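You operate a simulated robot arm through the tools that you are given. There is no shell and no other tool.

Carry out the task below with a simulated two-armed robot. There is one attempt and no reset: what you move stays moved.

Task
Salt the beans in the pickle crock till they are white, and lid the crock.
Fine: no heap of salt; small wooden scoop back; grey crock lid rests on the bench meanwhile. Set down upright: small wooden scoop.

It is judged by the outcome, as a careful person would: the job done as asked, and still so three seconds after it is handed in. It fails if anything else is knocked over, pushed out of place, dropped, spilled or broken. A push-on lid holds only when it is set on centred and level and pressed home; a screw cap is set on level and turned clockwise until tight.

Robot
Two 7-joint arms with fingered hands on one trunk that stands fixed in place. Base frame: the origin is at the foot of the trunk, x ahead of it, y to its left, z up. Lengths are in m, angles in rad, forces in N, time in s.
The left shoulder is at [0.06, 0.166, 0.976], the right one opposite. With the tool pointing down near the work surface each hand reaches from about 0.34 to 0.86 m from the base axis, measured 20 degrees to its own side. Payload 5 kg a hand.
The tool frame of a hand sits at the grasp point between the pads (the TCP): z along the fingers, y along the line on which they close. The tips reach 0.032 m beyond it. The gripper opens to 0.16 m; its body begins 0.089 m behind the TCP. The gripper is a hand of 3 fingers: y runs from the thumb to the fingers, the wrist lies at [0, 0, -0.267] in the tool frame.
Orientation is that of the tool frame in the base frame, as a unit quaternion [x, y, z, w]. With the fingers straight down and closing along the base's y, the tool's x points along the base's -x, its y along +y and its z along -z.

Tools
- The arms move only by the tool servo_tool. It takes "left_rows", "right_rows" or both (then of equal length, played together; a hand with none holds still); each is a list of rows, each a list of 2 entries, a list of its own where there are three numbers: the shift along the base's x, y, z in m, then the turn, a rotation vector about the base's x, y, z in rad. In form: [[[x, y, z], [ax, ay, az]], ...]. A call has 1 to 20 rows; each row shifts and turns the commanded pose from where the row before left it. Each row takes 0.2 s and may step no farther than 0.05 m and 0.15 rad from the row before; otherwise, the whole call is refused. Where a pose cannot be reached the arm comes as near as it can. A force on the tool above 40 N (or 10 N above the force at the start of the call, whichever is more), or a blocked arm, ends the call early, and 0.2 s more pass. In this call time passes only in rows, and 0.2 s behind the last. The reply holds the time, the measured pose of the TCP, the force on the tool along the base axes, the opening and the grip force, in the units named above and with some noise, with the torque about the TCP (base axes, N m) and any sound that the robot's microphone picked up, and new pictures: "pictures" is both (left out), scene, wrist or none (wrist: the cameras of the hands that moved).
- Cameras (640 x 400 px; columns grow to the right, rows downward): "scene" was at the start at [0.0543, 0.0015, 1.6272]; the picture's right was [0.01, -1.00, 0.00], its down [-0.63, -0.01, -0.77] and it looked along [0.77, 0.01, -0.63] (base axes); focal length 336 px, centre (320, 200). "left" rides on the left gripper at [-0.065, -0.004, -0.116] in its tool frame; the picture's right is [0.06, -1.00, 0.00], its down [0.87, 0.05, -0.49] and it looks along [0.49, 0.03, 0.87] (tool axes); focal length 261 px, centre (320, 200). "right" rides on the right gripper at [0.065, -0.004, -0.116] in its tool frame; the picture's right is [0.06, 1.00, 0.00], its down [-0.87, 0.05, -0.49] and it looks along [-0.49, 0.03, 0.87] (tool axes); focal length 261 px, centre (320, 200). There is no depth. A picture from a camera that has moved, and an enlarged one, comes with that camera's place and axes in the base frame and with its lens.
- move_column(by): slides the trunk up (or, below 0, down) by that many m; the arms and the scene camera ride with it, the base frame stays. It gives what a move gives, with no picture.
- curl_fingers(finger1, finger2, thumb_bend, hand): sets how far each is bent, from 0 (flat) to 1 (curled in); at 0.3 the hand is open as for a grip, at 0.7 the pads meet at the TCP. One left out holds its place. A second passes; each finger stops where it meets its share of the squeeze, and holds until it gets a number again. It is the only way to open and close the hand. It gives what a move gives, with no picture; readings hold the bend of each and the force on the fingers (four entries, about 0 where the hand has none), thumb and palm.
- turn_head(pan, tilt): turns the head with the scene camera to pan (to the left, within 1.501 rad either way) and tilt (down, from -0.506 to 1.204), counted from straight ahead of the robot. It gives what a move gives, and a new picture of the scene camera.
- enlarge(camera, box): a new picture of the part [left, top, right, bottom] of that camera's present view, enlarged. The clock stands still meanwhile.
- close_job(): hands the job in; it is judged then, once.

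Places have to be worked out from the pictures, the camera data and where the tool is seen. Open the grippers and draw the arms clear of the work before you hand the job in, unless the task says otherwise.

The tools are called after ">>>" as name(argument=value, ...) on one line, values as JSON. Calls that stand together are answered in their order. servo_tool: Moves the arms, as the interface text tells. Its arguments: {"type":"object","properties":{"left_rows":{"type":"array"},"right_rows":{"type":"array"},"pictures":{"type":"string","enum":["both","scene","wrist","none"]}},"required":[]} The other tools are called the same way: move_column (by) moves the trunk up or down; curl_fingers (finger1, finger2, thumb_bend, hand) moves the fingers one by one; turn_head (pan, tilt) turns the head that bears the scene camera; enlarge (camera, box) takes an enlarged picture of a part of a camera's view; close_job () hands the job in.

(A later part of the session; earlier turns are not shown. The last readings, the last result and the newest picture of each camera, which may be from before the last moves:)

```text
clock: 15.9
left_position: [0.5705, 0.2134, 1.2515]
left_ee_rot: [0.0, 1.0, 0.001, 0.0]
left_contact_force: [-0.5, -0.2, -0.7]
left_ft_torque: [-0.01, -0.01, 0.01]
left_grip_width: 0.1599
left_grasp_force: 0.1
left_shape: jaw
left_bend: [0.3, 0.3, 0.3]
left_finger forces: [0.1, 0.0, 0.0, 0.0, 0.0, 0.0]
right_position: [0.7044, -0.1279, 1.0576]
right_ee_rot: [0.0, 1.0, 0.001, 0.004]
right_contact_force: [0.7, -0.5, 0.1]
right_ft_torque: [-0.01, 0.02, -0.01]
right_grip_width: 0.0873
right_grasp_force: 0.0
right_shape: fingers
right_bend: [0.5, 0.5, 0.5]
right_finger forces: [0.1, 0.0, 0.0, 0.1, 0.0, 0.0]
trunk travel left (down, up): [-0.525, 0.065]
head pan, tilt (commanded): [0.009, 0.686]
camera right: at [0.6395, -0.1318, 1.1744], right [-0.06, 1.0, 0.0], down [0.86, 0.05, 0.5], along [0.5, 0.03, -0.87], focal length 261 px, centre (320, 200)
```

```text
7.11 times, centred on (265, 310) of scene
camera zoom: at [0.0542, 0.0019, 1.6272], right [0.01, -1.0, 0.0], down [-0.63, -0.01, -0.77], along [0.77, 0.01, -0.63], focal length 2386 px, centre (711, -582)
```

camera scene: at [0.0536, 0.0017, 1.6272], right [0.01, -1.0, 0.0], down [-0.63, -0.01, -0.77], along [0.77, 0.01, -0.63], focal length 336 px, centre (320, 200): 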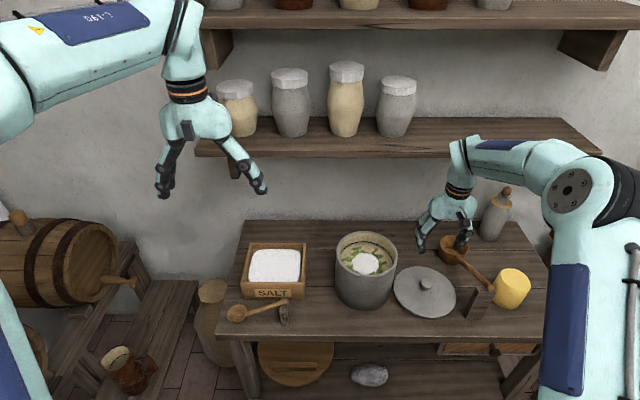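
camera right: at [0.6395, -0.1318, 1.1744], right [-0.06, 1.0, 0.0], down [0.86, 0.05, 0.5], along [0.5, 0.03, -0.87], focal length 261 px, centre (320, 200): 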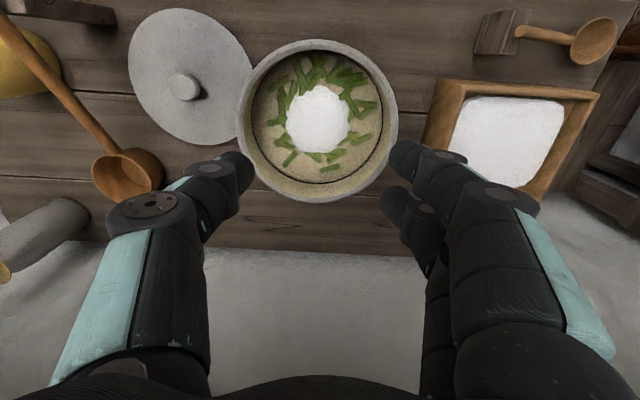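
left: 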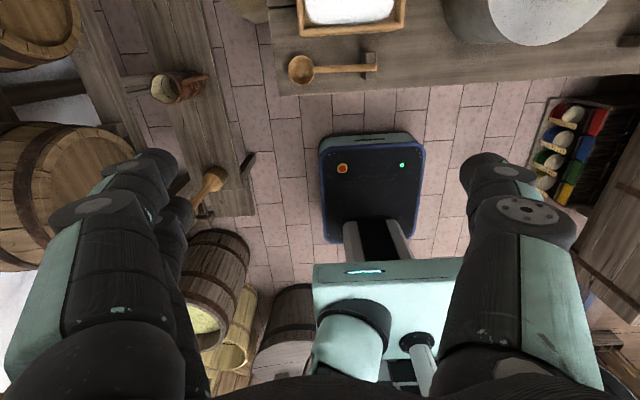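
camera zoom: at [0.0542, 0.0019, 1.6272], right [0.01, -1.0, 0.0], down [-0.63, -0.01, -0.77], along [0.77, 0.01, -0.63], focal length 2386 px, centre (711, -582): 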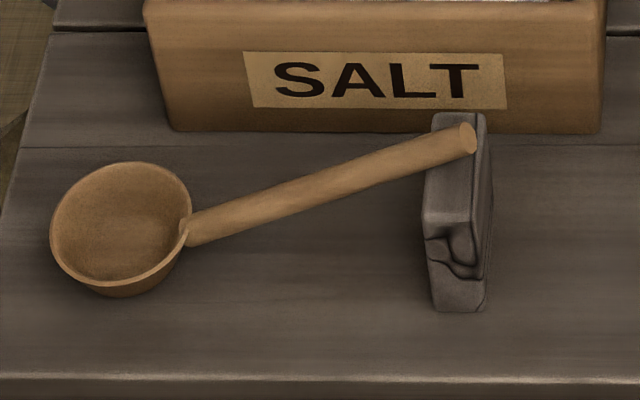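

The rest holds the scoop's handle end at about z 0.81 with the bowl on the bench. I zoom in on the scoop in both views to learn its tilt exactly.

>>> enlarge(camera="right", box=[465, 0, 625, 80])

>>> enlarge(camera="left", box=[270, 0, 410, 90])

```text
4.00 times, centred on (545, 40) of right
camera zoom: at [0.6395, -0.1318, 1.1744], right [-0.06, 1.0, 0.0], down [0.86, 0.05, 0.5], along [0.5, 0.03, -0.87], focal length 1043 px, centre (-580, 840)
```

zoom: 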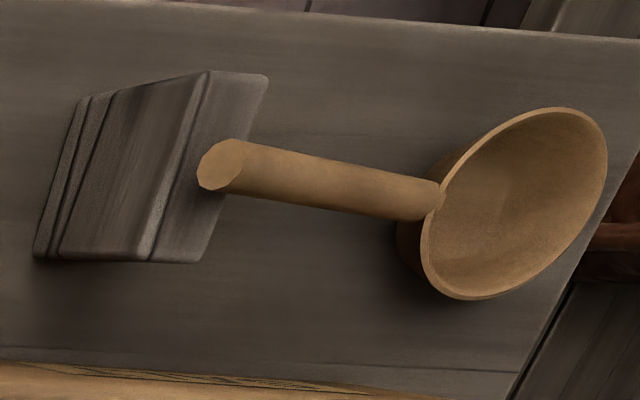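

```text
4.44 times, centred on (340, 45) of left
camera zoom: at [0.6348, 0.2086, 1.3658], right [-0.06, -1.0, 0.0], down [-0.87, 0.05, 0.49], along [-0.49, 0.03, -0.87], focal length 1158 px, centre (231, 889)
```

zoom: 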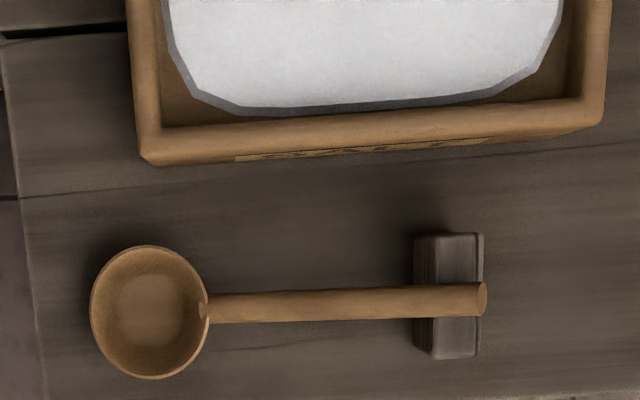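

The scoop's bowl sits level and its handle rises about 27° to the rest; the clear part of the handle is around (0.605, 0.17, 0.775). I'll draw the right arm back out of the way while turning the left hand a quarter turn (closing along x) and bringing it above the handle.

>>> servo_tool(left_rows=[[[0.003, -0.0035, -0.02], [0, 0, -0.1428]], [[0.003, -0.0035, -0.02], [0, 0, -0.1428]], [[0.003, -0.0035, -0.02], [0, 0, -0.1428]], [[0.003, -0.0035, -0.02], [0, 0, -0.1428]], [[0.003, -0.0035, -0.02], [0, 0, -0.1428]], [[0.003, -0.0035, -0.02], [0, 0, -0.1428]], [[0.003, -0.0035, -0.02], [0, 0, -0.1428]], [[0.003, -0.0035, -0.02], [0, 0, -0.1428]], [[0.003, -0.0035, -0.02], [0, 0, -0.1428]], [[0.003, -0.0035, -0.02], [0, 0, -0.1428]], [[0.003, -0.0035, -0.02], [0, 0, -0.1428]]], right_rows=[[[0, 0, 0.04], [0, 0, 0]], [[0, 0, 0.04], [0, 0, 0]], [[0, -0.02, 0.03], [0, 0, 0]], [[-0.03, -0.03, 0.02], [0, 0, 0]], [[-0.035, -0.03, 0.01], [0, 0, 0]], [[-0.035, -0.03, 0.0], [0, 0, 0]], [[-0.035, -0.03, 0.0], [0, 0, 0]], [[-0.035, -0.03, 0.0], [0, 0, 0]], [[-0.035, -0.02, 0.0], [0, 0, 0]], [[-0.03, -0.02, 0.0], [0, 0, 0]], [[-0.02, -0.01, 0.0], [0, 0, 0]]], pictures="both")

```text
clock: 18.3
left_position: [0.6031, 0.1732, 1.0304]
left_ee_rot: [0.707, 0.707, 0.0, 0.001]
left_contact_force: [0.5, -1.4, 0.1]
left_ft_torque: [0.02, 0.0, -0.01]
left_grip_width: 0.1598
left_grasp_force: 0.0
left_shape: jaw
left_bend: [0.3, 0.3, 0.3]
left_finger forces: [0.0, 0.0, 0.1, 0.0, 0.0, 0.0]
right_position: [0.449, -0.3507, 1.1976]
right_ee_rot: [-0.001, 1.0, -0.001, 0.004]
right_contact_force: [-0.2, -0.9, 0.1]
right_ft_torque: [0.03, -0.03, 0.0]
right_grip_width: 0.0872
right_grasp_force: 0.0
right_shape: fingers
right_bend: [0.5, 0.5, 0.5]
right_finger forces: [0.1, 0.0, 0.1, 0.1, 0.0, 0.0]
trunk travel left (down, up): [-0.525, 0.065]
head pan, tilt (commanded): [0.009, 0.686]
camera scene: at [0.0541, 0.0014, 1.6273], right [0.01, -1.0, 0.0], down [-0.63, -0.01, -0.77], along [0.77, 0.01, -0.63], focal length 336 px, centre (320, 200)
camera right: at [0.3835, -0.354, 1.3132], right [-0.06, 1.0, 0.0], down [0.86, 0.05, 0.5], along [0.5, 0.03, -0.87], focal length 261 px, centre (320, 200)
camera left: at [0.5987, 0.1079, 1.1454], right [-1.0, 0.06, 0.0], down [0.06, 0.87, 0.49], along [0.03, 0.49, -0.87], focal length 261 px, centre (320, 200)
```

scene: 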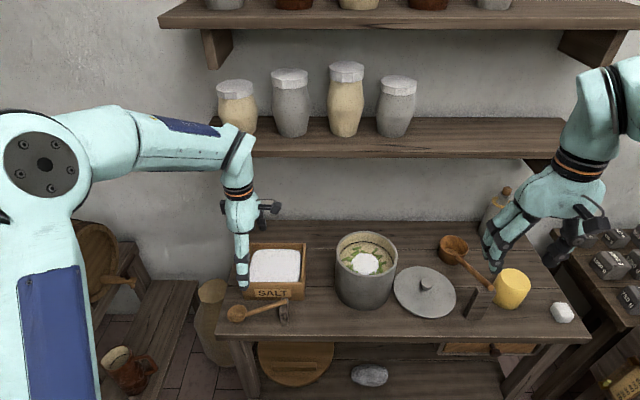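
right: 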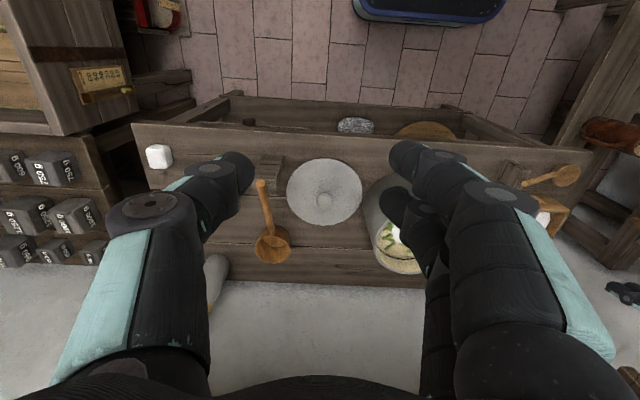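
left: 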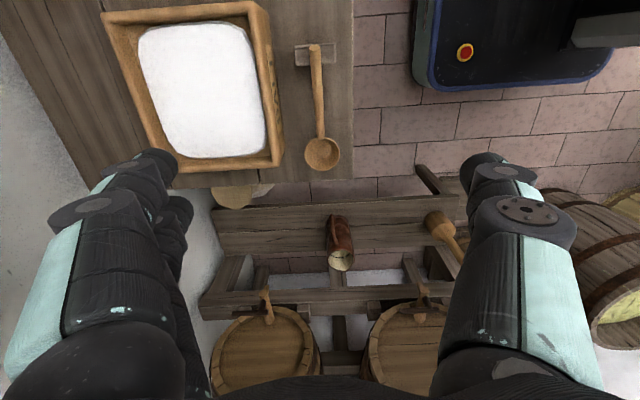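

Right arm is clear. I pre-bend the left fingers so they fit between the handle and the box front (about 6 cm), then look.

>>> curl_fingers(hand="left", finger1=0.57, finger2=0.57, thumb_bend=0.57)

>>> servo_tool(left_rows=[[[0, -0.001, -0.04], [0, 0, 0]], [[0, -0.001, -0.04], [0, 0, 0]], [[0, -0.001, -0.04], [0, 0, 0]]], pictures="both")

```text
clock: 19.3
left_position: [0.604, 0.1737, 1.0327]
left_ee_rot: [0.707, 0.707, 0.0, 0.0]
left_contact_force: [0.6, 0.2, -0.4]
left_ft_torque: [0.02, 0.03, -0.04]
left_grip_width: 0.0639
left_grasp_force: 0.1
left_shape: fingers
left_bend: [0.56, 0.56, 0.56]
left_finger forces: [0.0, 0.1, 0.0, 0.0, 0.0, 0.0]
right_position: [0.4487, -0.3507, 1.198]
right_ee_rot: [0.0, 1.0, 0.0, 0.005]
right_contact_force: [0.1, -0.5, -0.4]
right_ft_torque: [0.03, -0.03, 0.0]
right_grip_width: 0.0867
right_grasp_force: 0.1
right_shape: fingers
right_bend: [0.5, 0.5, 0.5]
right_finger forces: [0.0, 0.0, 0.0, 0.0, 0.0, 0.1]
trunk travel left (down, up): [-0.525, 0.065]
head pan, tilt (commanded): [0.009, 0.686]
```

```text
clock: 20.1
left_position: [0.6052, 0.1693, 0.9101]
left_ee_rot: [0.707, 0.707, 0.0, 0.0]
left_contact_force: [-1.3, -0.4, -1.1]
left_ft_torque: [0.01, 0.0, 0.02]
left_grip_width: 0.0634
left_grasp_force: 0.1
left_shape: fingers
left_bend: [0.56, 0.56, 0.56]
left_finger forces: [0.1, 0.0, 0.0, 0.1, 0.0, 0.0]
right_position: [0.4498, -0.3492, 1.1975]
right_ee_rot: [0.0, 1.0, 0.001, 0.005]
right_contact_force: [0.2, 0.1, 0.0]
right_ft_torque: [0.01, 0.04, 0.0]
right_grip_width: 0.0869
right_grasp_force: 0.0
right_shape: fingers
right_bend: [0.5, 0.5, 0.5]
right_finger forces: [0.1, 0.1, 0.0, 0.1, 0.0, 0.1]
trunk travel left (down, up): [-0.525, 0.065]
head pan, tilt (commanded): [0.009, 0.686]
camera scene: at [0.0553, 0.0012, 1.6272], right [0.01, -1.0, 0.0], down [-0.63, -0.01, -0.77], along [0.77, 0.01, -0.63], focal length 336 px, centre (320, 200)
camera left: at [0.6005, 0.1044, 1.0241], right [-1.0, 0.06, 0.0], down [0.05, 0.87, 0.49], along [0.03, 0.49, -0.87], focal length 261 px, centre (320, 200)
```

scene: 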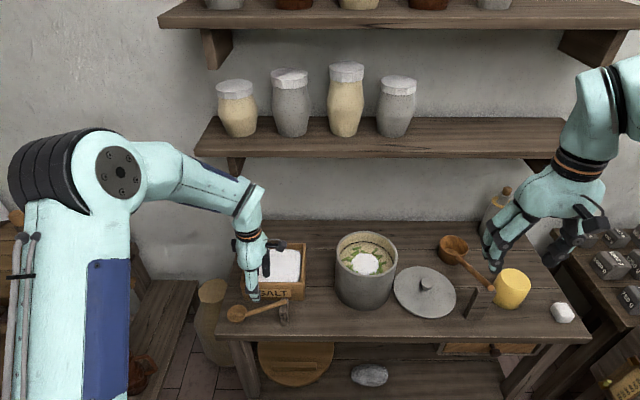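
left: 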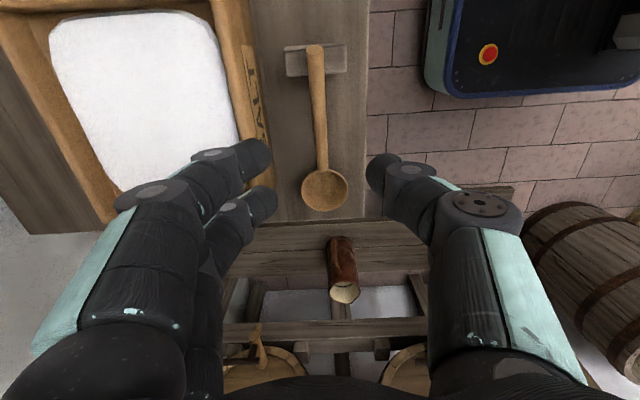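

The handle lies midway between the fingers. I descend further to TCP z 0.83 and check clearance to the box front.

>>> servo_tool(left_rows=[[[-0.001, 0.0, -0.04], [0, 0, 0]], [[-0.001, 0.0, -0.04], [0, 0, 0]]], pictures="both")

>>> enlarge(camera="scene", box=[215, 220, 325, 330])

```text
clock: 20.7
left_position: [0.6045, 0.1704, 0.8291]
left_ee_rot: [0.707, 0.707, 0.0, 0.0]
left_contact_force: [0.4, 0.0, 0.3]
left_ft_torque: [0.01, 0.02, 0.0]
left_grip_width: 0.0635
left_grasp_force: 0.1
left_shape: fingers
left_bend: [0.56, 0.56, 0.56]
left_finger forces: [0.1, 0.0, 0.0, 0.1, 0.1, 0.0]
right_position: [0.4485, -0.3503, 1.1982]
right_ee_rot: [0.0, 1.0, 0.0, 0.004]
right_contact_force: [0.4, 0.3, 0.8]
right_ft_torque: [-0.05, -0.01, 0.01]
right_grip_width: 0.0867
right_grasp_force: 0.2
right_shape: fingers
right_bend: [0.5, 0.5, 0.5]
right_finger forces: [0.1, 0.1, 0.0, 0.1, 0.0, 0.0]
trunk travel left (down, up): [-0.525, 0.065]
head pan, tilt (commanded): [0.009, 0.686]
camera scene: at [0.0546, 0.0015, 1.6273], right [0.01, -1.0, 0.0], down [-0.63, -0.01, -0.77], along [0.77, 0.01, -0.63], focal length 336 px, centre (320, 200)
camera left: at [0.5991, 0.1052, 0.9438], right [-1.0, 0.06, 0.0], down [0.05, 0.87, 0.49], along [0.03, 0.49, -0.87], focal length 261 px, centre (320, 200)
```

scene: 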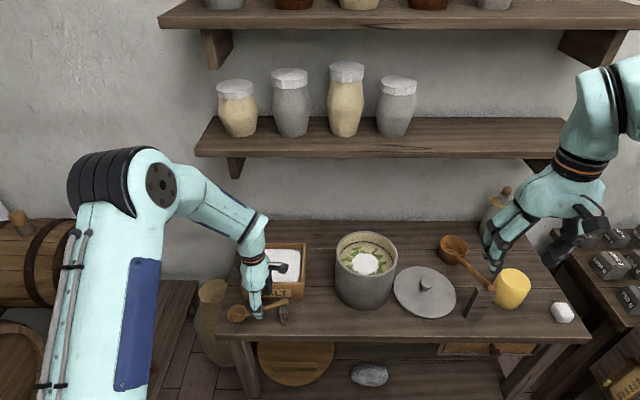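
left: 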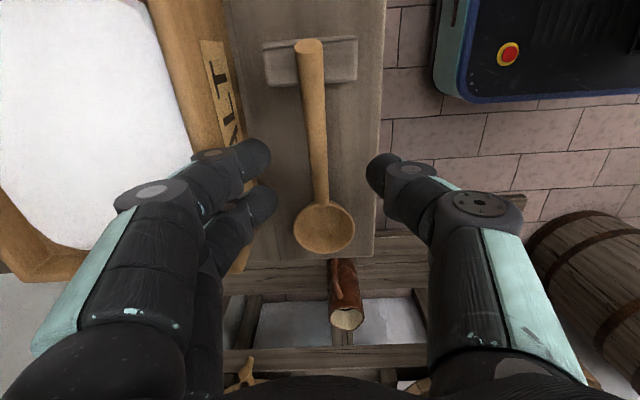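

```text
3.64 times, centred on (270, 275) of scene
camera zoom: at [0.0546, 0.0015, 1.6273], right [0.01, -1.0, 0.0], down [-0.63, -0.01, -0.77], along [0.77, 0.01, -0.63], focal length 1220 px, centre (502, -73)
```

zoom: 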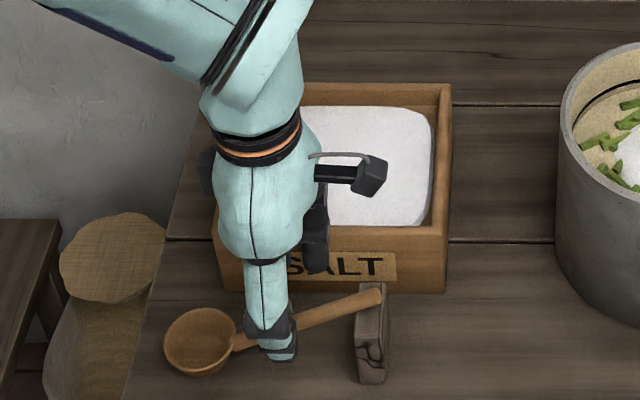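

The fingers on the box side could be close to its front wall, so I close the pre-bend a little more (about 4 cm opening) before descending the last 5 cm.

>>> curl_fingers(hand="left", finger1=0.615, finger2=0.615, thumb_bend=0.615)

>>> servo_tool(left_rows=[[[-0.001, 0.0, -0.015], [0, 0, 0]], [[-0.001, 0.0, -0.015], [0, 0, 0]]], pictures="wrist")

```text
clock: 21.7
left_position: [0.6037, 0.1696, 0.8311]
left_ee_rot: [0.707, 0.707, 0.0, 0.0]
left_contact_force: [-0.6, -0.1, -0.6]
left_ft_torque: [0.02, -0.03, 0.01]
left_grip_width: 0.0441
left_grasp_force: 0.2
left_shape: fingers
left_bend: [0.61, 0.61, 0.61]
left_finger forces: [0.0, 0.0, 0.0, 0.0, 0.1, 0.1]
right_position: [0.4495, -0.3494, 1.1976]
right_ee_rot: [0.0, 1.0, 0.0, 0.004]
right_contact_force: [-0.6, -0.3, -0.3]
right_ft_torque: [0.03, 0.03, 0.0]
right_grip_width: 0.087
right_grasp_force: 0.1
right_shape: fingers
right_bend: [0.5, 0.5, 0.5]
right_finger forces: [0.1, 0.0, 0.0, 0.0, 0.0, 0.1]
trunk travel left (down, up): [-0.525, 0.065]
head pan, tilt (commanded): [0.009, 0.686]
```

```text
clock: 22.3
left_position: [0.5996, 0.1703, 0.8004]
left_ee_rot: [0.706, 0.708, 0.0, 0.0]
left_contact_force: [0.1, 0.5, 0.2]
left_ft_torque: [-0.05, 0.0, 0.01]
left_grip_width: 0.0443
left_grasp_force: 0.1
left_shape: fingers
left_bend: [0.61, 0.61, 0.61]
left_finger forces: [0.0, 0.0, 0.0, 0.0, 0.0, 0.0]
right_position: [0.4499, -0.3491, 1.1972]
right_ee_rot: [0.0, 1.0, 0.001, 0.004]
right_contact_force: [-0.4, 0.5, -0.1]
right_ft_torque: [0.03, 0.03, 0.0]
right_grip_width: 0.0873
right_grasp_force: 0.0
right_shape: fingers
right_bend: [0.5, 0.5, 0.5]
right_finger forces: [0.1, 0.1, 0.0, 0.1, 0.1, 0.0]
trunk travel left (down, up): [-0.525, 0.065]
head pan, tilt (commanded): [0.009, 0.686]
camera left: at [0.5954, 0.1056, 0.9146], right [-1.0, 0.06, 0.0], down [0.05, 0.87, 0.49], along [0.03, 0.49, -0.87], focal length 261 px, centre (320, 200)
```

left: 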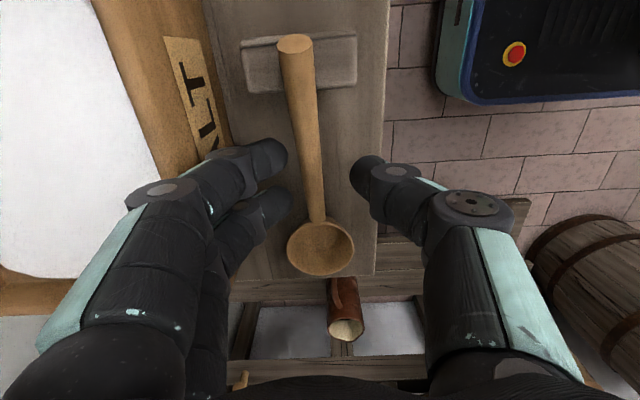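

No contact; the handle is centred. I go down the last 2 cm so the handle is level with the pads.

>>> servo_tool(left_rows=[[[0.001, 0.0, -0.01], [0, 0, 0]], [[0.001, 0.0, -0.01], [0, 0, 0]]], pictures="wrist")

>>> enlarge(camera="scene", box=[215, 240, 325, 340])

```text
clock: 22.9
left_position: [0.6013, 0.1721, 0.7805]
left_ee_rot: [0.707, 0.707, 0.0, 0.0]
left_contact_force: [-0.6, 0.1, 0.2]
left_ft_torque: [0.0, -0.02, 0.02]
left_grip_width: 0.0438
left_grasp_force: 0.4
left_shape: fingers
left_bend: [0.61, 0.61, 0.61]
left_finger forces: [0.2, 0.2, 0.0, 0.0, 0.1, 0.1]
right_position: [0.4484, -0.3499, 1.1969]
right_ee_rot: [0.0, 1.0, 0.0, 0.004]
right_contact_force: [-0.2, 0.2, 0.1]
right_ft_torque: [0.02, 0.0, 0.02]
right_grip_width: 0.0872
right_grasp_force: 0.0
right_shape: fingers
right_bend: [0.5, 0.5, 0.5]
right_finger forces: [0.0, 0.0, 0.0, 0.0, 0.1, 0.0]
trunk travel left (down, up): [-0.525, 0.065]
head pan, tilt (commanded): [0.009, 0.686]
camera left: at [0.5973, 0.106, 0.8943], right [-1.0, 0.06, 0.0], down [0.05, 0.87, 0.49], along [0.03, 0.49, -0.87], focal length 261 px, centre (320, 200)
```

left: 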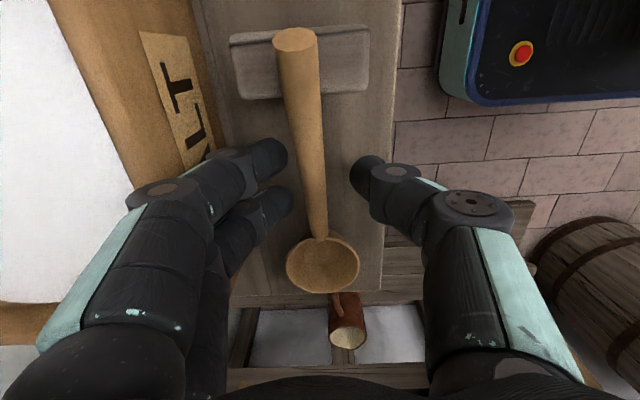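

```text
4.00 times, centred on (270, 290) of scene
camera zoom: at [0.0544, 0.0014, 1.6272], right [0.01, -1.0, 0.0], down [-0.63, -0.01, -0.77], along [0.77, 0.01, -0.63], focal length 1342 px, centre (520, -160)
```

zoom: 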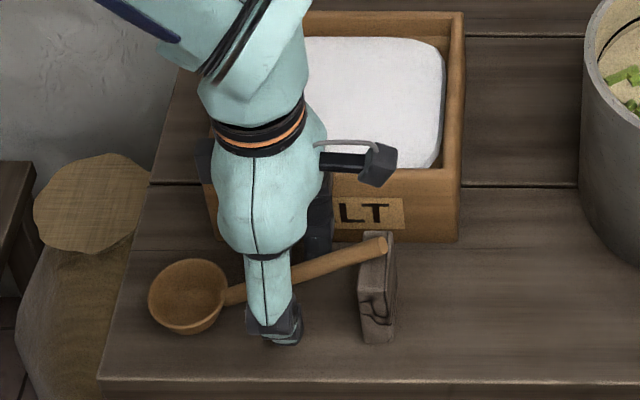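

Fingers straddle the handle without contact. I close on it.

>>> curl_fingers(hand="left", finger1=0.72, finger2=0.72, thumb_bend=0.72)

>>> enlarge(camera="left", box=[160, 0, 480, 320])

>>> enlarge(camera="scene", box=[215, 240, 325, 340])

```text
clock: 23.9
left_position: [0.6026, 0.1719, 0.7795]
left_ee_rot: [0.707, 0.707, 0.0, 0.0]
left_contact_force: [0.4, -0.1, -1.0]
left_ft_torque: [0.0, 0.0, 0.02]
left_grip_width: 0.007
left_grasp_force: 1.6
left_shape: fingers
left_bend: [0.72, 0.71, 0.71]
left_finger forces: [0.1, 1.2, 0.0, 0.0, 1.3, 0.0]
right_position: [0.4499, -0.3502, 1.1983]
right_ee_rot: [0.0, 1.0, 0.0, 0.004]
right_contact_force: [-0.3, -0.4, -0.3]
right_ft_torque: [-0.01, -0.01, -0.04]
right_grip_width: 0.0871
right_grasp_force: 0.0
right_shape: fingers
right_bend: [0.5, 0.5, 0.5]
right_finger forces: [0.1, 0.0, 0.0, 0.1, 0.0, 0.0]
trunk travel left (down, up): [-0.525, 0.065]
head pan, tilt (commanded): [0.009, 0.686]
```

```text
1.25 times, centred on (320, 160) of left
camera zoom: at [0.5976, 0.1061, 0.8947], right [-1.0, 0.06, 0.0], down [0.05, 0.87, 0.49], along [0.03, 0.49, -0.87], focal length 326 px, centre (320, 250)
```

zoom: 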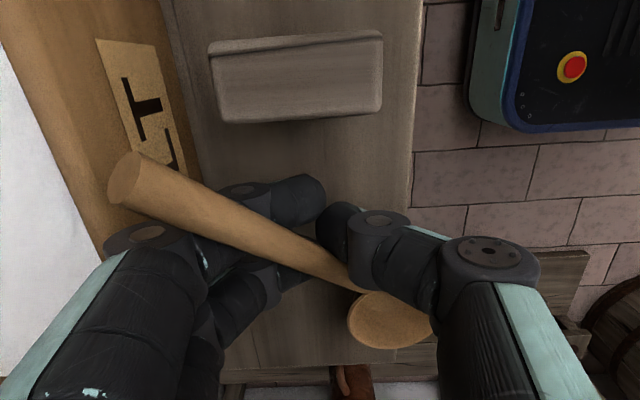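

```text
4.00 times, centred on (270, 290) of scene
camera zoom: at [0.0544, 0.0014, 1.6272], right [0.01, -1.0, 0.0], down [-0.63, -0.01, -0.77], along [0.77, 0.01, -0.63], focal length 1342 px, centre (520, -160)
```

zoom: 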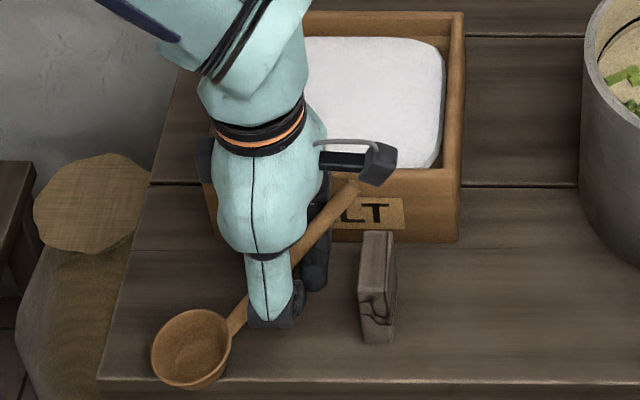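

The scoop twisted as the fingers closed — the handle yawed and rode up over the fingers, with the bowl still on the bench. I look from the other camera before letting it go.

>>> enlarge(camera="right", box=[460, 100, 640, 230])

>>> enlarge(camera="scene", box=[235, 275, 305, 335])

```text
3.08 times, centred on (550, 165) of right
camera zoom: at [0.3841, -0.3538, 1.3132], right [-0.06, 1.0, 0.0], down [0.86, 0.05, 0.5], along [0.5, 0.03, -0.87], focal length 802 px, centre (-388, 308)
```

zoom: 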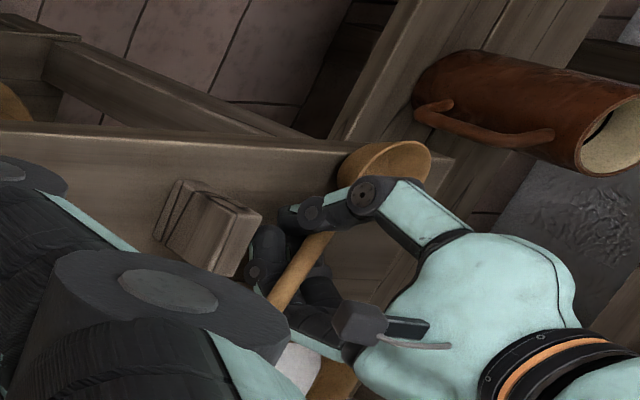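

```text
6.67 times, centred on (270, 305) of scene
camera zoom: at [0.0544, 0.0014, 1.6272], right [0.01, -1.0, 0.0], down [-0.63, -0.01, -0.77], along [0.77, 0.01, -0.63], focal length 2236 px, centre (653, -500)
```

zoom: 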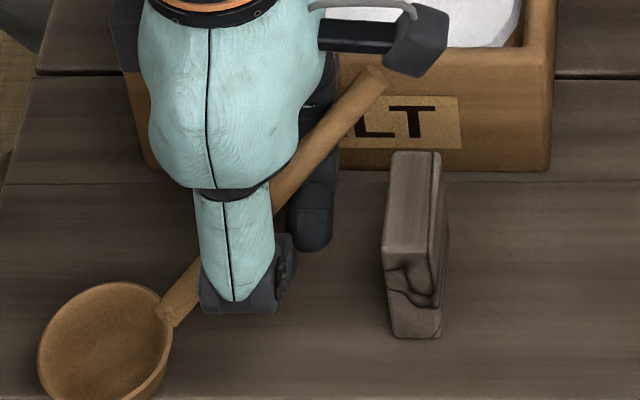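

The scoop is caught with its bowl at about (0.564, 0.243), close to the bench's front edge (x 0.551). Thumb and one finger wedge the handle, so I'll swing the hand slightly clockwise about the handle's end to bring the bowl back inward before releasing.

>>> servo_tool(left_rows=[[[0.003, 0.003, 0.0], [0, 0, -0.06]], [[0.003, 0.004, 0.0], [0, 0, -0.06]]], pictures="both")

>>> enlarge(camera="scene", box=[215, 250, 325, 340])

```text
clock: 24.5
left_position: [0.6071, 0.179, 0.7812]
left_ee_rot: [0.749, 0.663, 0.0, 0.0]
left_contact_force: [-2.6, -0.3, 0.9]
left_ft_torque: [0.0, -0.13, 0.04]
left_grip_width: 0.0069
left_grasp_force: 2.7
left_shape: fingers
left_bend: [0.72, 0.71, 0.71]
left_finger forces: [0.1, 3.9, 0.0, 0.0, 1.7, 0.0]
right_position: [0.4482, -0.3484, 1.198]
right_ee_rot: [0.0, 1.0, 0.0, 0.004]
right_contact_force: [0.0, 0.1, -0.6]
right_ft_torque: [-0.02, -0.01, 0.0]
right_grip_width: 0.0871
right_grasp_force: 0.0
right_shape: fingers
right_bend: [0.5, 0.5, 0.5]
right_finger forces: [0.0, 0.0, 0.1, 0.0, 0.0, 0.1]
trunk travel left (down, up): [-0.525, 0.065]
head pan, tilt (commanded): [0.009, 0.686]
camera scene: at [0.0539, 0.0014, 1.6273], right [0.01, -1.0, 0.0], down [-0.63, -0.01, -0.77], along [0.77, 0.01, -0.63], focal length 336 px, centre (320, 200)
camera left: at [0.5953, 0.1142, 0.8959], right [-0.98, 0.18, 0.0], down [0.16, 0.86, 0.49], along [0.09, 0.48, -0.87], focal length 261 px, centre (320, 200)
```

scene: 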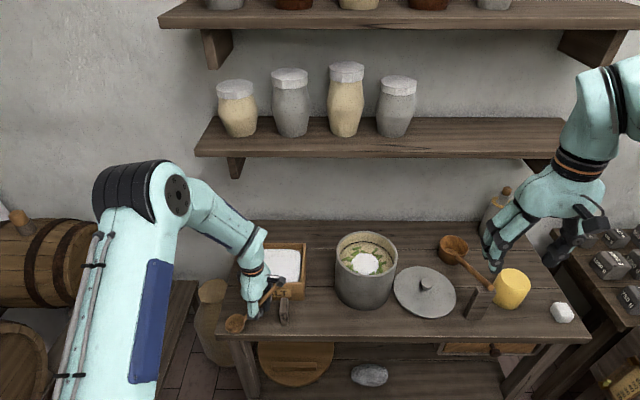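
left: 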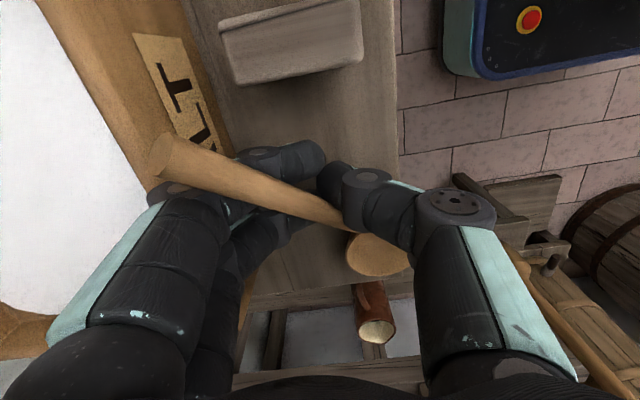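

```text
4.44 times, centred on (270, 295) of scene
camera zoom: at [0.0539, 0.0014, 1.6273], right [0.01, -1.0, 0.0], down [-0.63, -0.01, -0.77], along [0.77, 0.01, -0.63], focal length 1491 px, centre (542, -222)
```

zoom: 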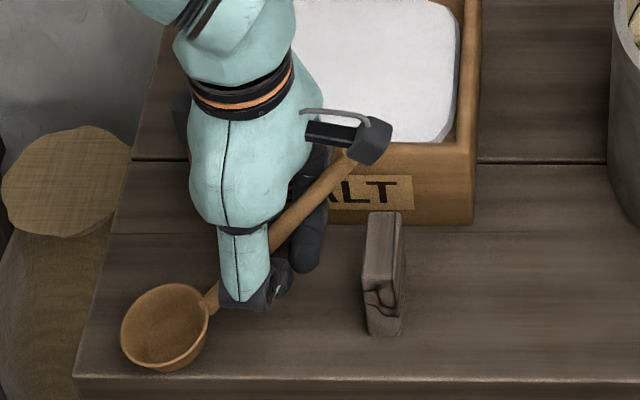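

The bowl moved inward to about x 0.572. The handle is wedged between thumb and fingers; I tighten slightly to see if this becomes a firm hold.

>>> curl_fingers(hand="left", finger1=0.74, finger2=0.73, thumb_bend=0.74)

>>> enlarge(camera="left", box=[120, 80, 440, 320])

```text
clock: 25.5
left_position: [0.6071, 0.1792, 0.7818]
left_ee_rot: [0.748, 0.663, 0.001, 0.0]
left_contact_force: [-1.7, 0.3, 2.1]
left_ft_torque: [0.01, -0.14, 0.0]
left_grip_width: 0.0046
left_grasp_force: 1.7
left_shape: fingers
left_bend: [0.73, 0.72, 0.73]
left_finger forces: [0.1, 2.8, 0.0, 0.1, 0.0, 0.0]
right_position: [0.4494, -0.3497, 1.1977]
right_ee_rot: [0.0, 1.0, 0.0, 0.004]
right_contact_force: [-0.1, -0.5, -0.3]
right_ft_torque: [0.02, 0.0, -0.02]
right_grip_width: 0.0869
right_grasp_force: 0.1
right_shape: fingers
right_bend: [0.5, 0.5, 0.5]
right_finger forces: [0.0, 0.1, 0.0, 0.0, 0.0, 0.0]
trunk travel left (down, up): [-0.525, 0.065]
head pan, tilt (commanded): [0.009, 0.686]
```

```text
1.67 times, centred on (280, 200) of left
camera zoom: at [0.5955, 0.1141, 0.8958], right [-0.98, 0.18, 0.0], down [0.16, 0.86, 0.49], along [0.09, 0.48, -0.87], focal length 434 px, centre (387, 200)
```

zoom: 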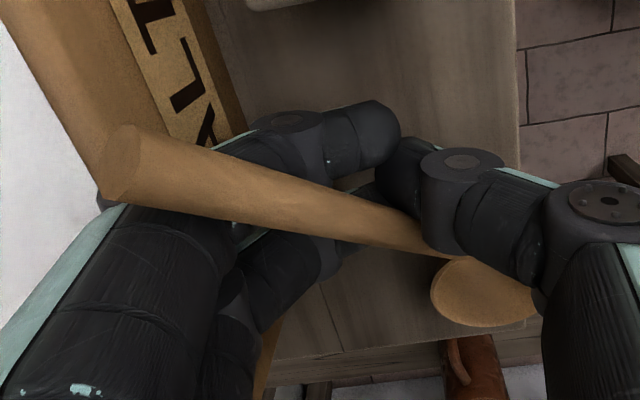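

The handle lies on top of the two fingers inside the hand's cage — I had come in too low; the tips reach well below the TCP when closed. I'll use the fingers as a shelf: open only the thumb first, so the handle stays supported.

>>> curl_fingers(hand="left", thumb_bend=0.4)

>>> enlarge(camera="left", box=[120, 60, 480, 330])

>>> enlarge(camera="scene", box=[215, 250, 325, 340])

```text
clock: 26.5
left_position: [0.6084, 0.1789, 0.7814]
left_ee_rot: [0.749, 0.663, -0.001, 0.0]
left_contact_force: [0.1, 0.1, 0.5]
left_ft_torque: [-0.01, -0.04, 0.03]
left_grip_width: 0.0611
left_grasp_force: 0.8
left_shape: fingers
left_bend: [0.74, 0.73, 0.4]
left_finger forces: [0.2, 0.8, 0.0, 0.0, 0.0, 0.0]
right_position: [0.4495, -0.3499, 1.1975]
right_ee_rot: [-0.001, 1.0, 0.0, 0.003]
right_contact_force: [-0.1, 0.6, -0.4]
right_ft_torque: [-0.02, -0.01, -0.01]
right_grip_width: 0.0871
right_grasp_force: 0.0
right_shape: fingers
right_bend: [0.5, 0.5, 0.5]
right_finger forces: [0.0, 0.0, 0.1, 0.1, 0.0, 0.0]
trunk travel left (down, up): [-0.525, 0.065]
head pan, tilt (commanded): [0.009, 0.686]
```

```text
1.48 times, centred on (300, 195) of left
camera zoom: at [0.5955, 0.1141, 0.8957], right [-0.98, 0.18, 0.0], down [0.16, 0.86, 0.49], along [0.09, 0.48, -0.87], focal length 386 px, centre (350, 207)
```

zoom: 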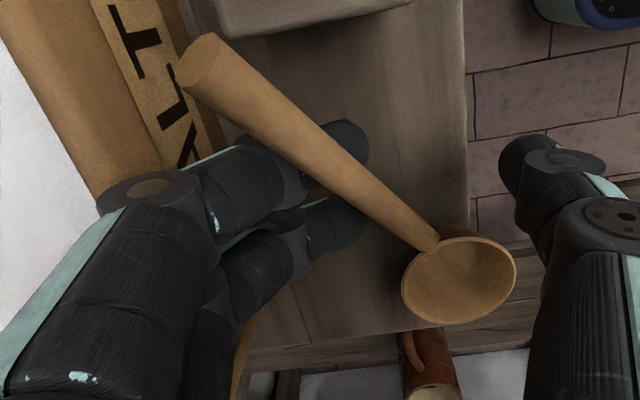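

```text
4.44 times, centred on (270, 295) of scene
camera zoom: at [0.0542, 0.0013, 1.6272], right [0.01, -1.0, 0.0], down [-0.63, -0.01, -0.77], along [0.77, 0.01, -0.63], focal length 1491 px, centre (542, -222)
```

zoom: 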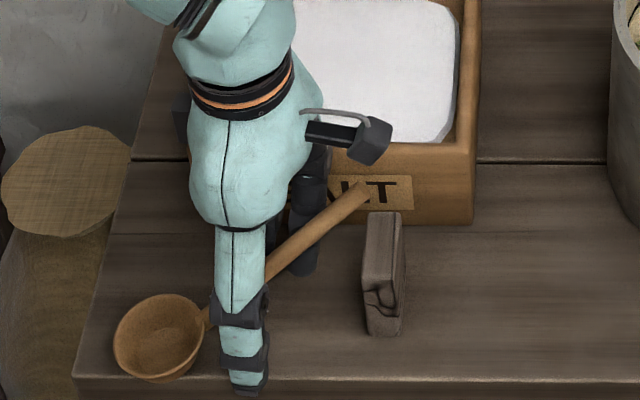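

The thumb is clear and the handle now rests on finger 1, its end near the block's far corner (about (0.634, 0.125, 0.80)). I lift a few millimetres and carry the handle back toward −x over the rest, turning the hand back a bit.

>>> servo_tool(left_rows=[[[-0.004, 0.0, 0.004], [0, 0, 0]], [[-0.004, 0.0, 0.004], [0, 0, 0]]], pictures="wrist")

>>> enlarge(camera="scene", box=[215, 250, 325, 340])

```text
clock: 27.1
left_position: [0.5989, 0.1785, 0.7881]
left_ee_rot: [0.748, 0.664, -0.001, 0.001]
left_contact_force: [-0.4, -0.7, -0.1]
left_ft_torque: [-0.02, -0.03, -0.01]
left_grip_width: 0.0612
left_grasp_force: 0.4
left_shape: fingers
left_bend: [0.74, 0.73, 0.4]
left_finger forces: [0.3, 0.1, 0.0, 0.1, 0.0, 0.0]
right_position: [0.4492, -0.3505, 1.1973]
right_ee_rot: [0.001, 1.0, 0.0, 0.005]
right_contact_force: [-0.6, 1.2, 0.3]
right_ft_torque: [-0.01, -0.02, 0.02]
right_grip_width: 0.0869
right_grasp_force: 0.2
right_shape: fingers
right_bend: [0.5, 0.5, 0.5]
right_finger forces: [0.0, 0.0, 0.0, 0.0, 0.0, 0.1]
trunk travel left (down, up): [-0.525, 0.065]
head pan, tilt (commanded): [0.009, 0.686]
camera left: at [0.5867, 0.114, 0.9031], right [-0.98, 0.18, 0.0], down [0.16, 0.86, 0.49], along [0.09, 0.48, -0.87], focal length 261 px, centre (320, 200)
```

left: 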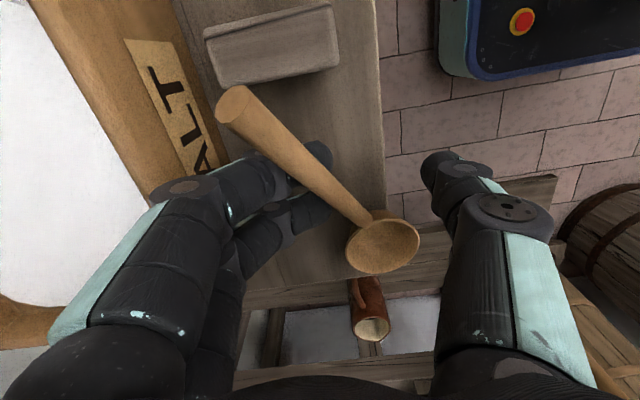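

```text
4.44 times, centred on (270, 295) of scene
camera zoom: at [0.0543, 0.0013, 1.6272], right [0.01, -1.0, 0.0], down [-0.63, -0.01, -0.77], along [0.77, 0.01, -0.63], focal length 1491 px, centre (542, -222)
```

zoom: 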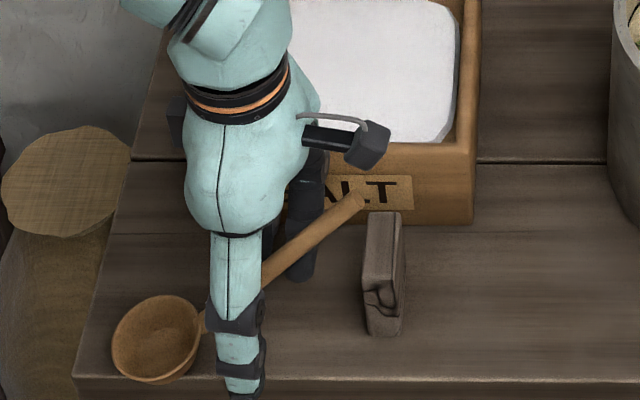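

The handle follows, still on finger 1, with its end beside the block's corner. I lift a little more and continue toward −x with a counter-turn so both fingers come under the handle.

>>> servo_tool(left_rows=[[[-0.002, 0.0, 0.005], [0, 0, 0.03]], [[-0.004, 0.0, 0.004], [0, 0, 0.06]], [[-0.005, 0.0, 0.0], [0, 0, 0.06]]], pictures="wrist")

>>> enlarge(camera="scene", box=[215, 250, 325, 340])

```text
clock: 27.9
left_position: [0.5877, 0.1775, 0.7983]
left_ee_rot: [0.696, 0.718, 0.0, 0.0]
left_contact_force: [-0.2, 0.2, -2.0]
left_ft_torque: [0.0, -0.04, 0.01]
left_grip_width: 0.0612
left_grasp_force: 0.4
left_shape: fingers
left_bend: [0.74, 0.73, 0.4]
left_finger forces: [0.1, 0.1, 0.0, 0.0, 0.0, 0.0]
right_position: [0.4492, -0.3498, 1.1974]
right_ee_rot: [0.0, 1.0, 0.0, 0.004]
right_contact_force: [0.8, -0.6, -0.4]
right_ft_torque: [0.03, 0.01, 0.01]
right_grip_width: 0.087
right_grasp_force: 0.1
right_shape: fingers
right_bend: [0.5, 0.5, 0.5]
right_finger forces: [0.0, 0.1, 0.0, 0.1, 0.0, 0.0]
trunk travel left (down, up): [-0.525, 0.065]
head pan, tilt (commanded): [0.009, 0.686]
camera left: at [0.5852, 0.1124, 0.9126], right [-1.0, 0.03, 0.0], down [0.03, 0.87, 0.49], along [0.02, 0.49, -0.87], focal length 261 px, centre (320, 200)
```

left: 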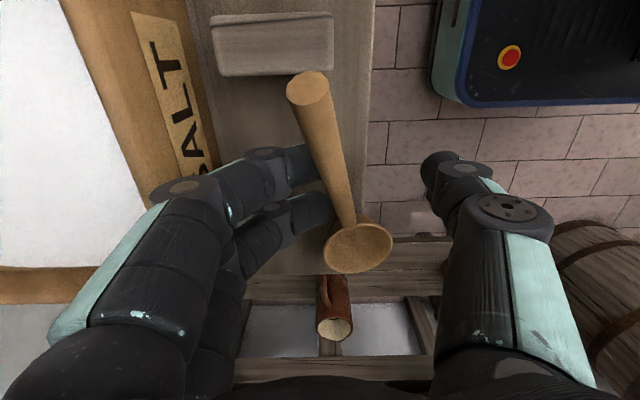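

```text
4.44 times, centred on (270, 295) of scene
camera zoom: at [0.0542, 0.0012, 1.6272], right [0.01, -1.0, 0.0], down [-0.63, -0.01, -0.77], along [0.77, 0.01, -0.63], focal length 1491 px, centre (542, -222)
```

zoom: 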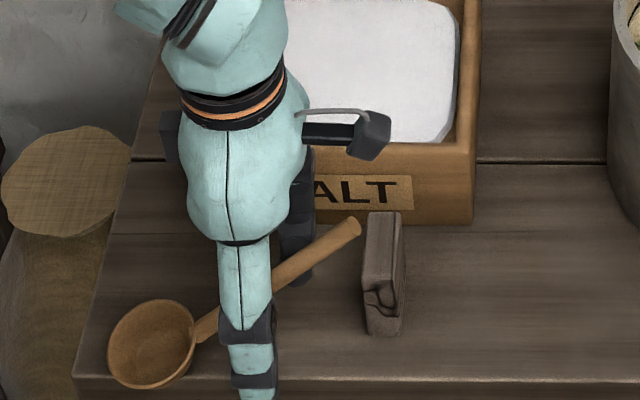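

The handle end is now above the rest block (end about (0.588, 0.122, 0.833)). I ease it slightly toward +x and lower it onto the block.

>>> servo_tool(left_rows=[[[0.004, 0.0, -0.003], [0, 0, 0]], [[0.004, 0.0, -0.005], [0, 0, 0]], [[0.0, 0.0, -0.005], [0, 0, 0]]], pictures="wrist")

>>> enlarge(camera="scene", box=[215, 250, 325, 340])

```text
clock: 28.7
left_position: [0.5964, 0.1786, 0.7854]
left_ee_rot: [0.696, 0.718, 0.0, -0.001]
left_contact_force: [-0.4, 0.5, 0.3]
left_ft_torque: [-0.02, -0.02, -0.02]
left_grip_width: 0.0614
left_grasp_force: 0.2
left_shape: fingers
left_bend: [0.74, 0.73, 0.4]
left_finger forces: [0.2, 0.0, 0.0, 0.0, 0.0, 0.1]
right_position: [0.45, -0.349, 1.197]
right_ee_rot: [0.0, 1.0, 0.0, 0.004]
right_contact_force: [0.4, -0.1, -1.3]
right_ft_torque: [0.02, -0.02, 0.04]
right_grip_width: 0.0871
right_grasp_force: 0.0
right_shape: fingers
right_bend: [0.5, 0.5, 0.5]
right_finger forces: [0.0, 0.0, 0.0, 0.0, 0.0, 0.1]
trunk travel left (down, up): [-0.525, 0.065]
head pan, tilt (commanded): [0.009, 0.686]
camera left: at [0.5938, 0.113, 0.8999], right [-1.0, 0.03, 0.0], down [0.03, 0.87, 0.49], along [0.02, 0.49, -0.87], focal length 261 px, centre (320, 200)
```

left: 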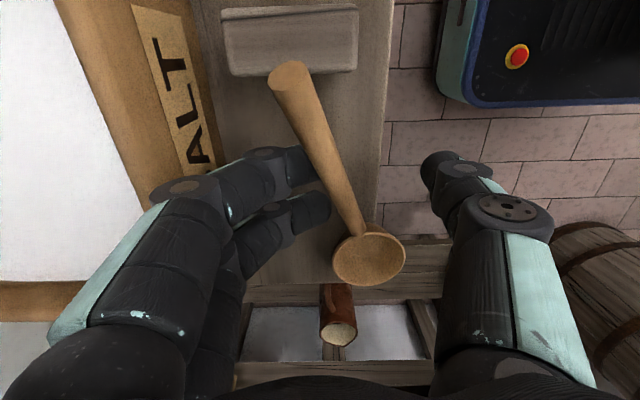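

```text
4.44 times, centred on (270, 295) of scene
camera zoom: at [0.0544, 0.0013, 1.6272], right [0.01, -1.0, 0.0], down [-0.63, -0.01, -0.77], along [0.77, 0.01, -0.63], focal length 1491 px, centre (542, -222)
```

zoom: 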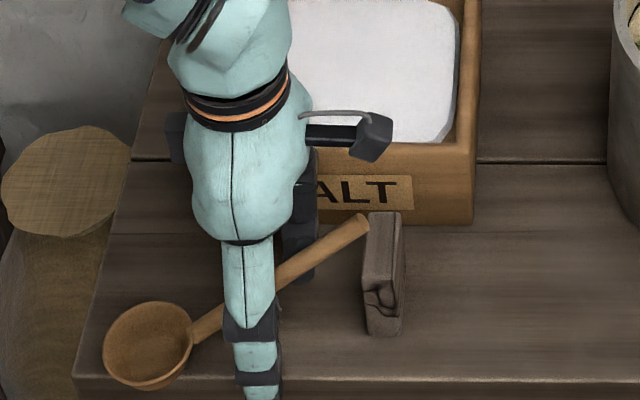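

The handle moved with the fingers: end at about (0.603, 0.120, 0.814), about 1 cm above the block but overlapping it only slightly. I shift a little toward −y and lower until it rests.

>>> servo_tool(left_rows=[[[0.002, -0.004, 0.0], [0, 0, 0]], [[0.002, -0.004, -0.003], [0, 0, 0]], [[0.0, 0.0, -0.005], [0, 0, 0]]], pictures="wrist")

>>> enlarge(camera="scene", box=[215, 250, 325, 340])

```text
clock: 29.5
left_position: [0.6005, 0.1692, 0.7771]
left_ee_rot: [0.696, 0.718, 0.0, 0.0]
left_contact_force: [0.2, 0.6, 0.3]
left_ft_torque: [0.02, -0.01, -0.02]
left_grip_width: 0.0613
left_grasp_force: 0.0
left_shape: fingers
left_bend: [0.74, 0.73, 0.4]
left_finger forces: [0.1, 0.1, 0.0, 0.0, 0.1, 0.0]
right_position: [0.4503, -0.3497, 1.197]
right_ee_rot: [0.0, 1.0, 0.001, 0.005]
right_contact_force: [0.4, -1.1, 0.2]
right_ft_torque: [-0.04, 0.0, 0.0]
right_grip_width: 0.0871
right_grasp_force: 0.1
right_shape: fingers
right_bend: [0.5, 0.5, 0.5]
right_finger forces: [0.1, 0.1, 0.0, 0.0, 0.0, 0.0]
trunk travel left (down, up): [-0.525, 0.065]
head pan, tilt (commanded): [0.009, 0.686]
camera left: at [0.5975, 0.104, 0.8916], right [-1.0, 0.03, 0.0], down [0.03, 0.87, 0.49], along [0.02, 0.49, -0.87], focal length 261 px, centre (320, 200)
```

left: 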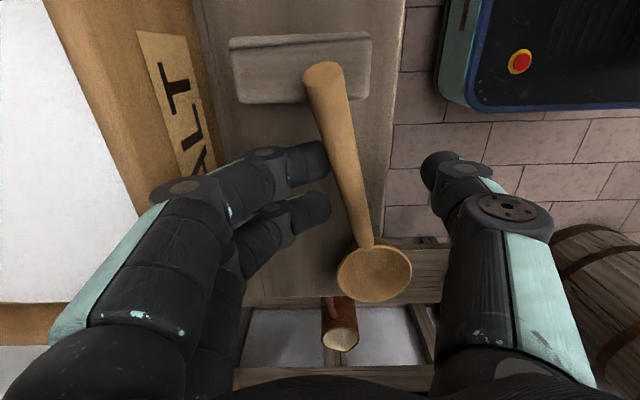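

```text
4.44 times, centred on (270, 295) of scene
camera zoom: at [0.0544, 0.0013, 1.6272], right [0.01, -1.0, 0.0], down [-0.63, -0.01, -0.77], along [0.77, 0.01, -0.63], focal length 1491 px, centre (542, -222)
```

zoom: 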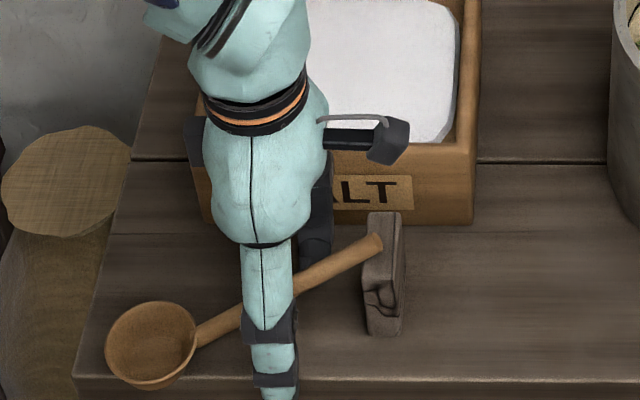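

The handle now rests on the block again (end about (0.596, 0.113, 0.80)) and the fingers are unloaded beside it. I raise the hand straight up to look at it clearly.

>>> servo_tool(left_rows=[[[0.002, 0.0, 0.005], [0, 0, 0]], [[0.0, 0.0, 0.02], [0, 0, 0]], [[0.0, 0.0, 0.04], [0, 0, 0]], [[0.0, -0.02, 0.04], [0, 0, 0]], [[0.0, -0.02, 0.03], [0, 0, 0]]], pictures="wrist")

>>> enlarge(camera="scene", box=[215, 250, 325, 340])

>>> enlarge(camera="left", box=[220, 0, 440, 240])

```text
clock: 30.7
left_position: [0.6028, 0.1292, 0.9137]
left_ee_rot: [0.697, 0.717, -0.001, -0.001]
left_contact_force: [0.1, -0.9, 0.5]
left_ft_torque: [0.02, -0.02, -0.02]
left_grip_width: 0.0613
left_grasp_force: 0.0
left_shape: fingers
left_bend: [0.74, 0.73, 0.4]
left_finger forces: [0.1, 0.0, 0.0, 0.0, 0.0, 0.0]
right_position: [0.4493, -0.3513, 1.1973]
right_ee_rot: [0.0, 1.0, 0.001, 0.004]
right_contact_force: [-0.3, -0.3, 0.5]
right_ft_torque: [0.0, 0.0, 0.01]
right_grip_width: 0.0874
right_grasp_force: 0.0
right_shape: fingers
right_bend: [0.5, 0.5, 0.5]
right_finger forces: [0.1, 0.1, 0.0, 0.0, 0.0, 0.1]
trunk travel left (down, up): [-0.525, 0.065]
head pan, tilt (commanded): [0.009, 0.686]
camera left: at [0.6007, 0.0634, 1.0278], right [-1.0, 0.03, 0.0], down [0.03, 0.87, 0.49], along [0.01, 0.49, -0.87], focal length 261 px, centre (320, 200)
```

left: 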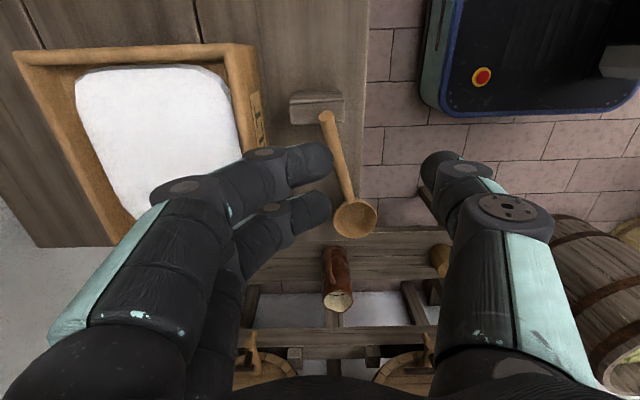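

```text
4.44 times, centred on (270, 295) of scene
camera zoom: at [0.054, 0.0009, 1.6272], right [0.01, -1.0, 0.0], down [-0.63, -0.01, -0.77], along [0.77, 0.01, -0.63], focal length 1491 px, centre (542, -222)
```

zoom: 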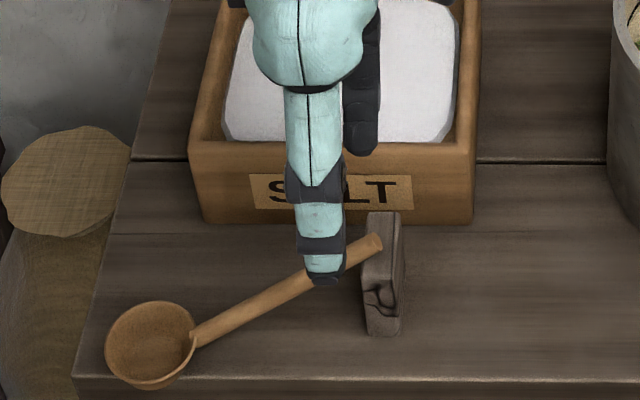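

```text
1.67 times, centred on (330, 120) of left
camera zoom: at [0.6007, 0.0634, 1.0278], right [-1.0, 0.03, 0.0], down [0.03, 0.87, 0.49], along [0.01, 0.49, -0.87], focal length 434 px, centre (303, 333)
```

zoom: 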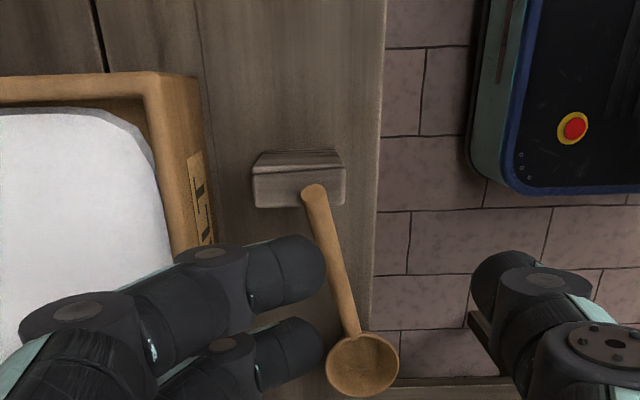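

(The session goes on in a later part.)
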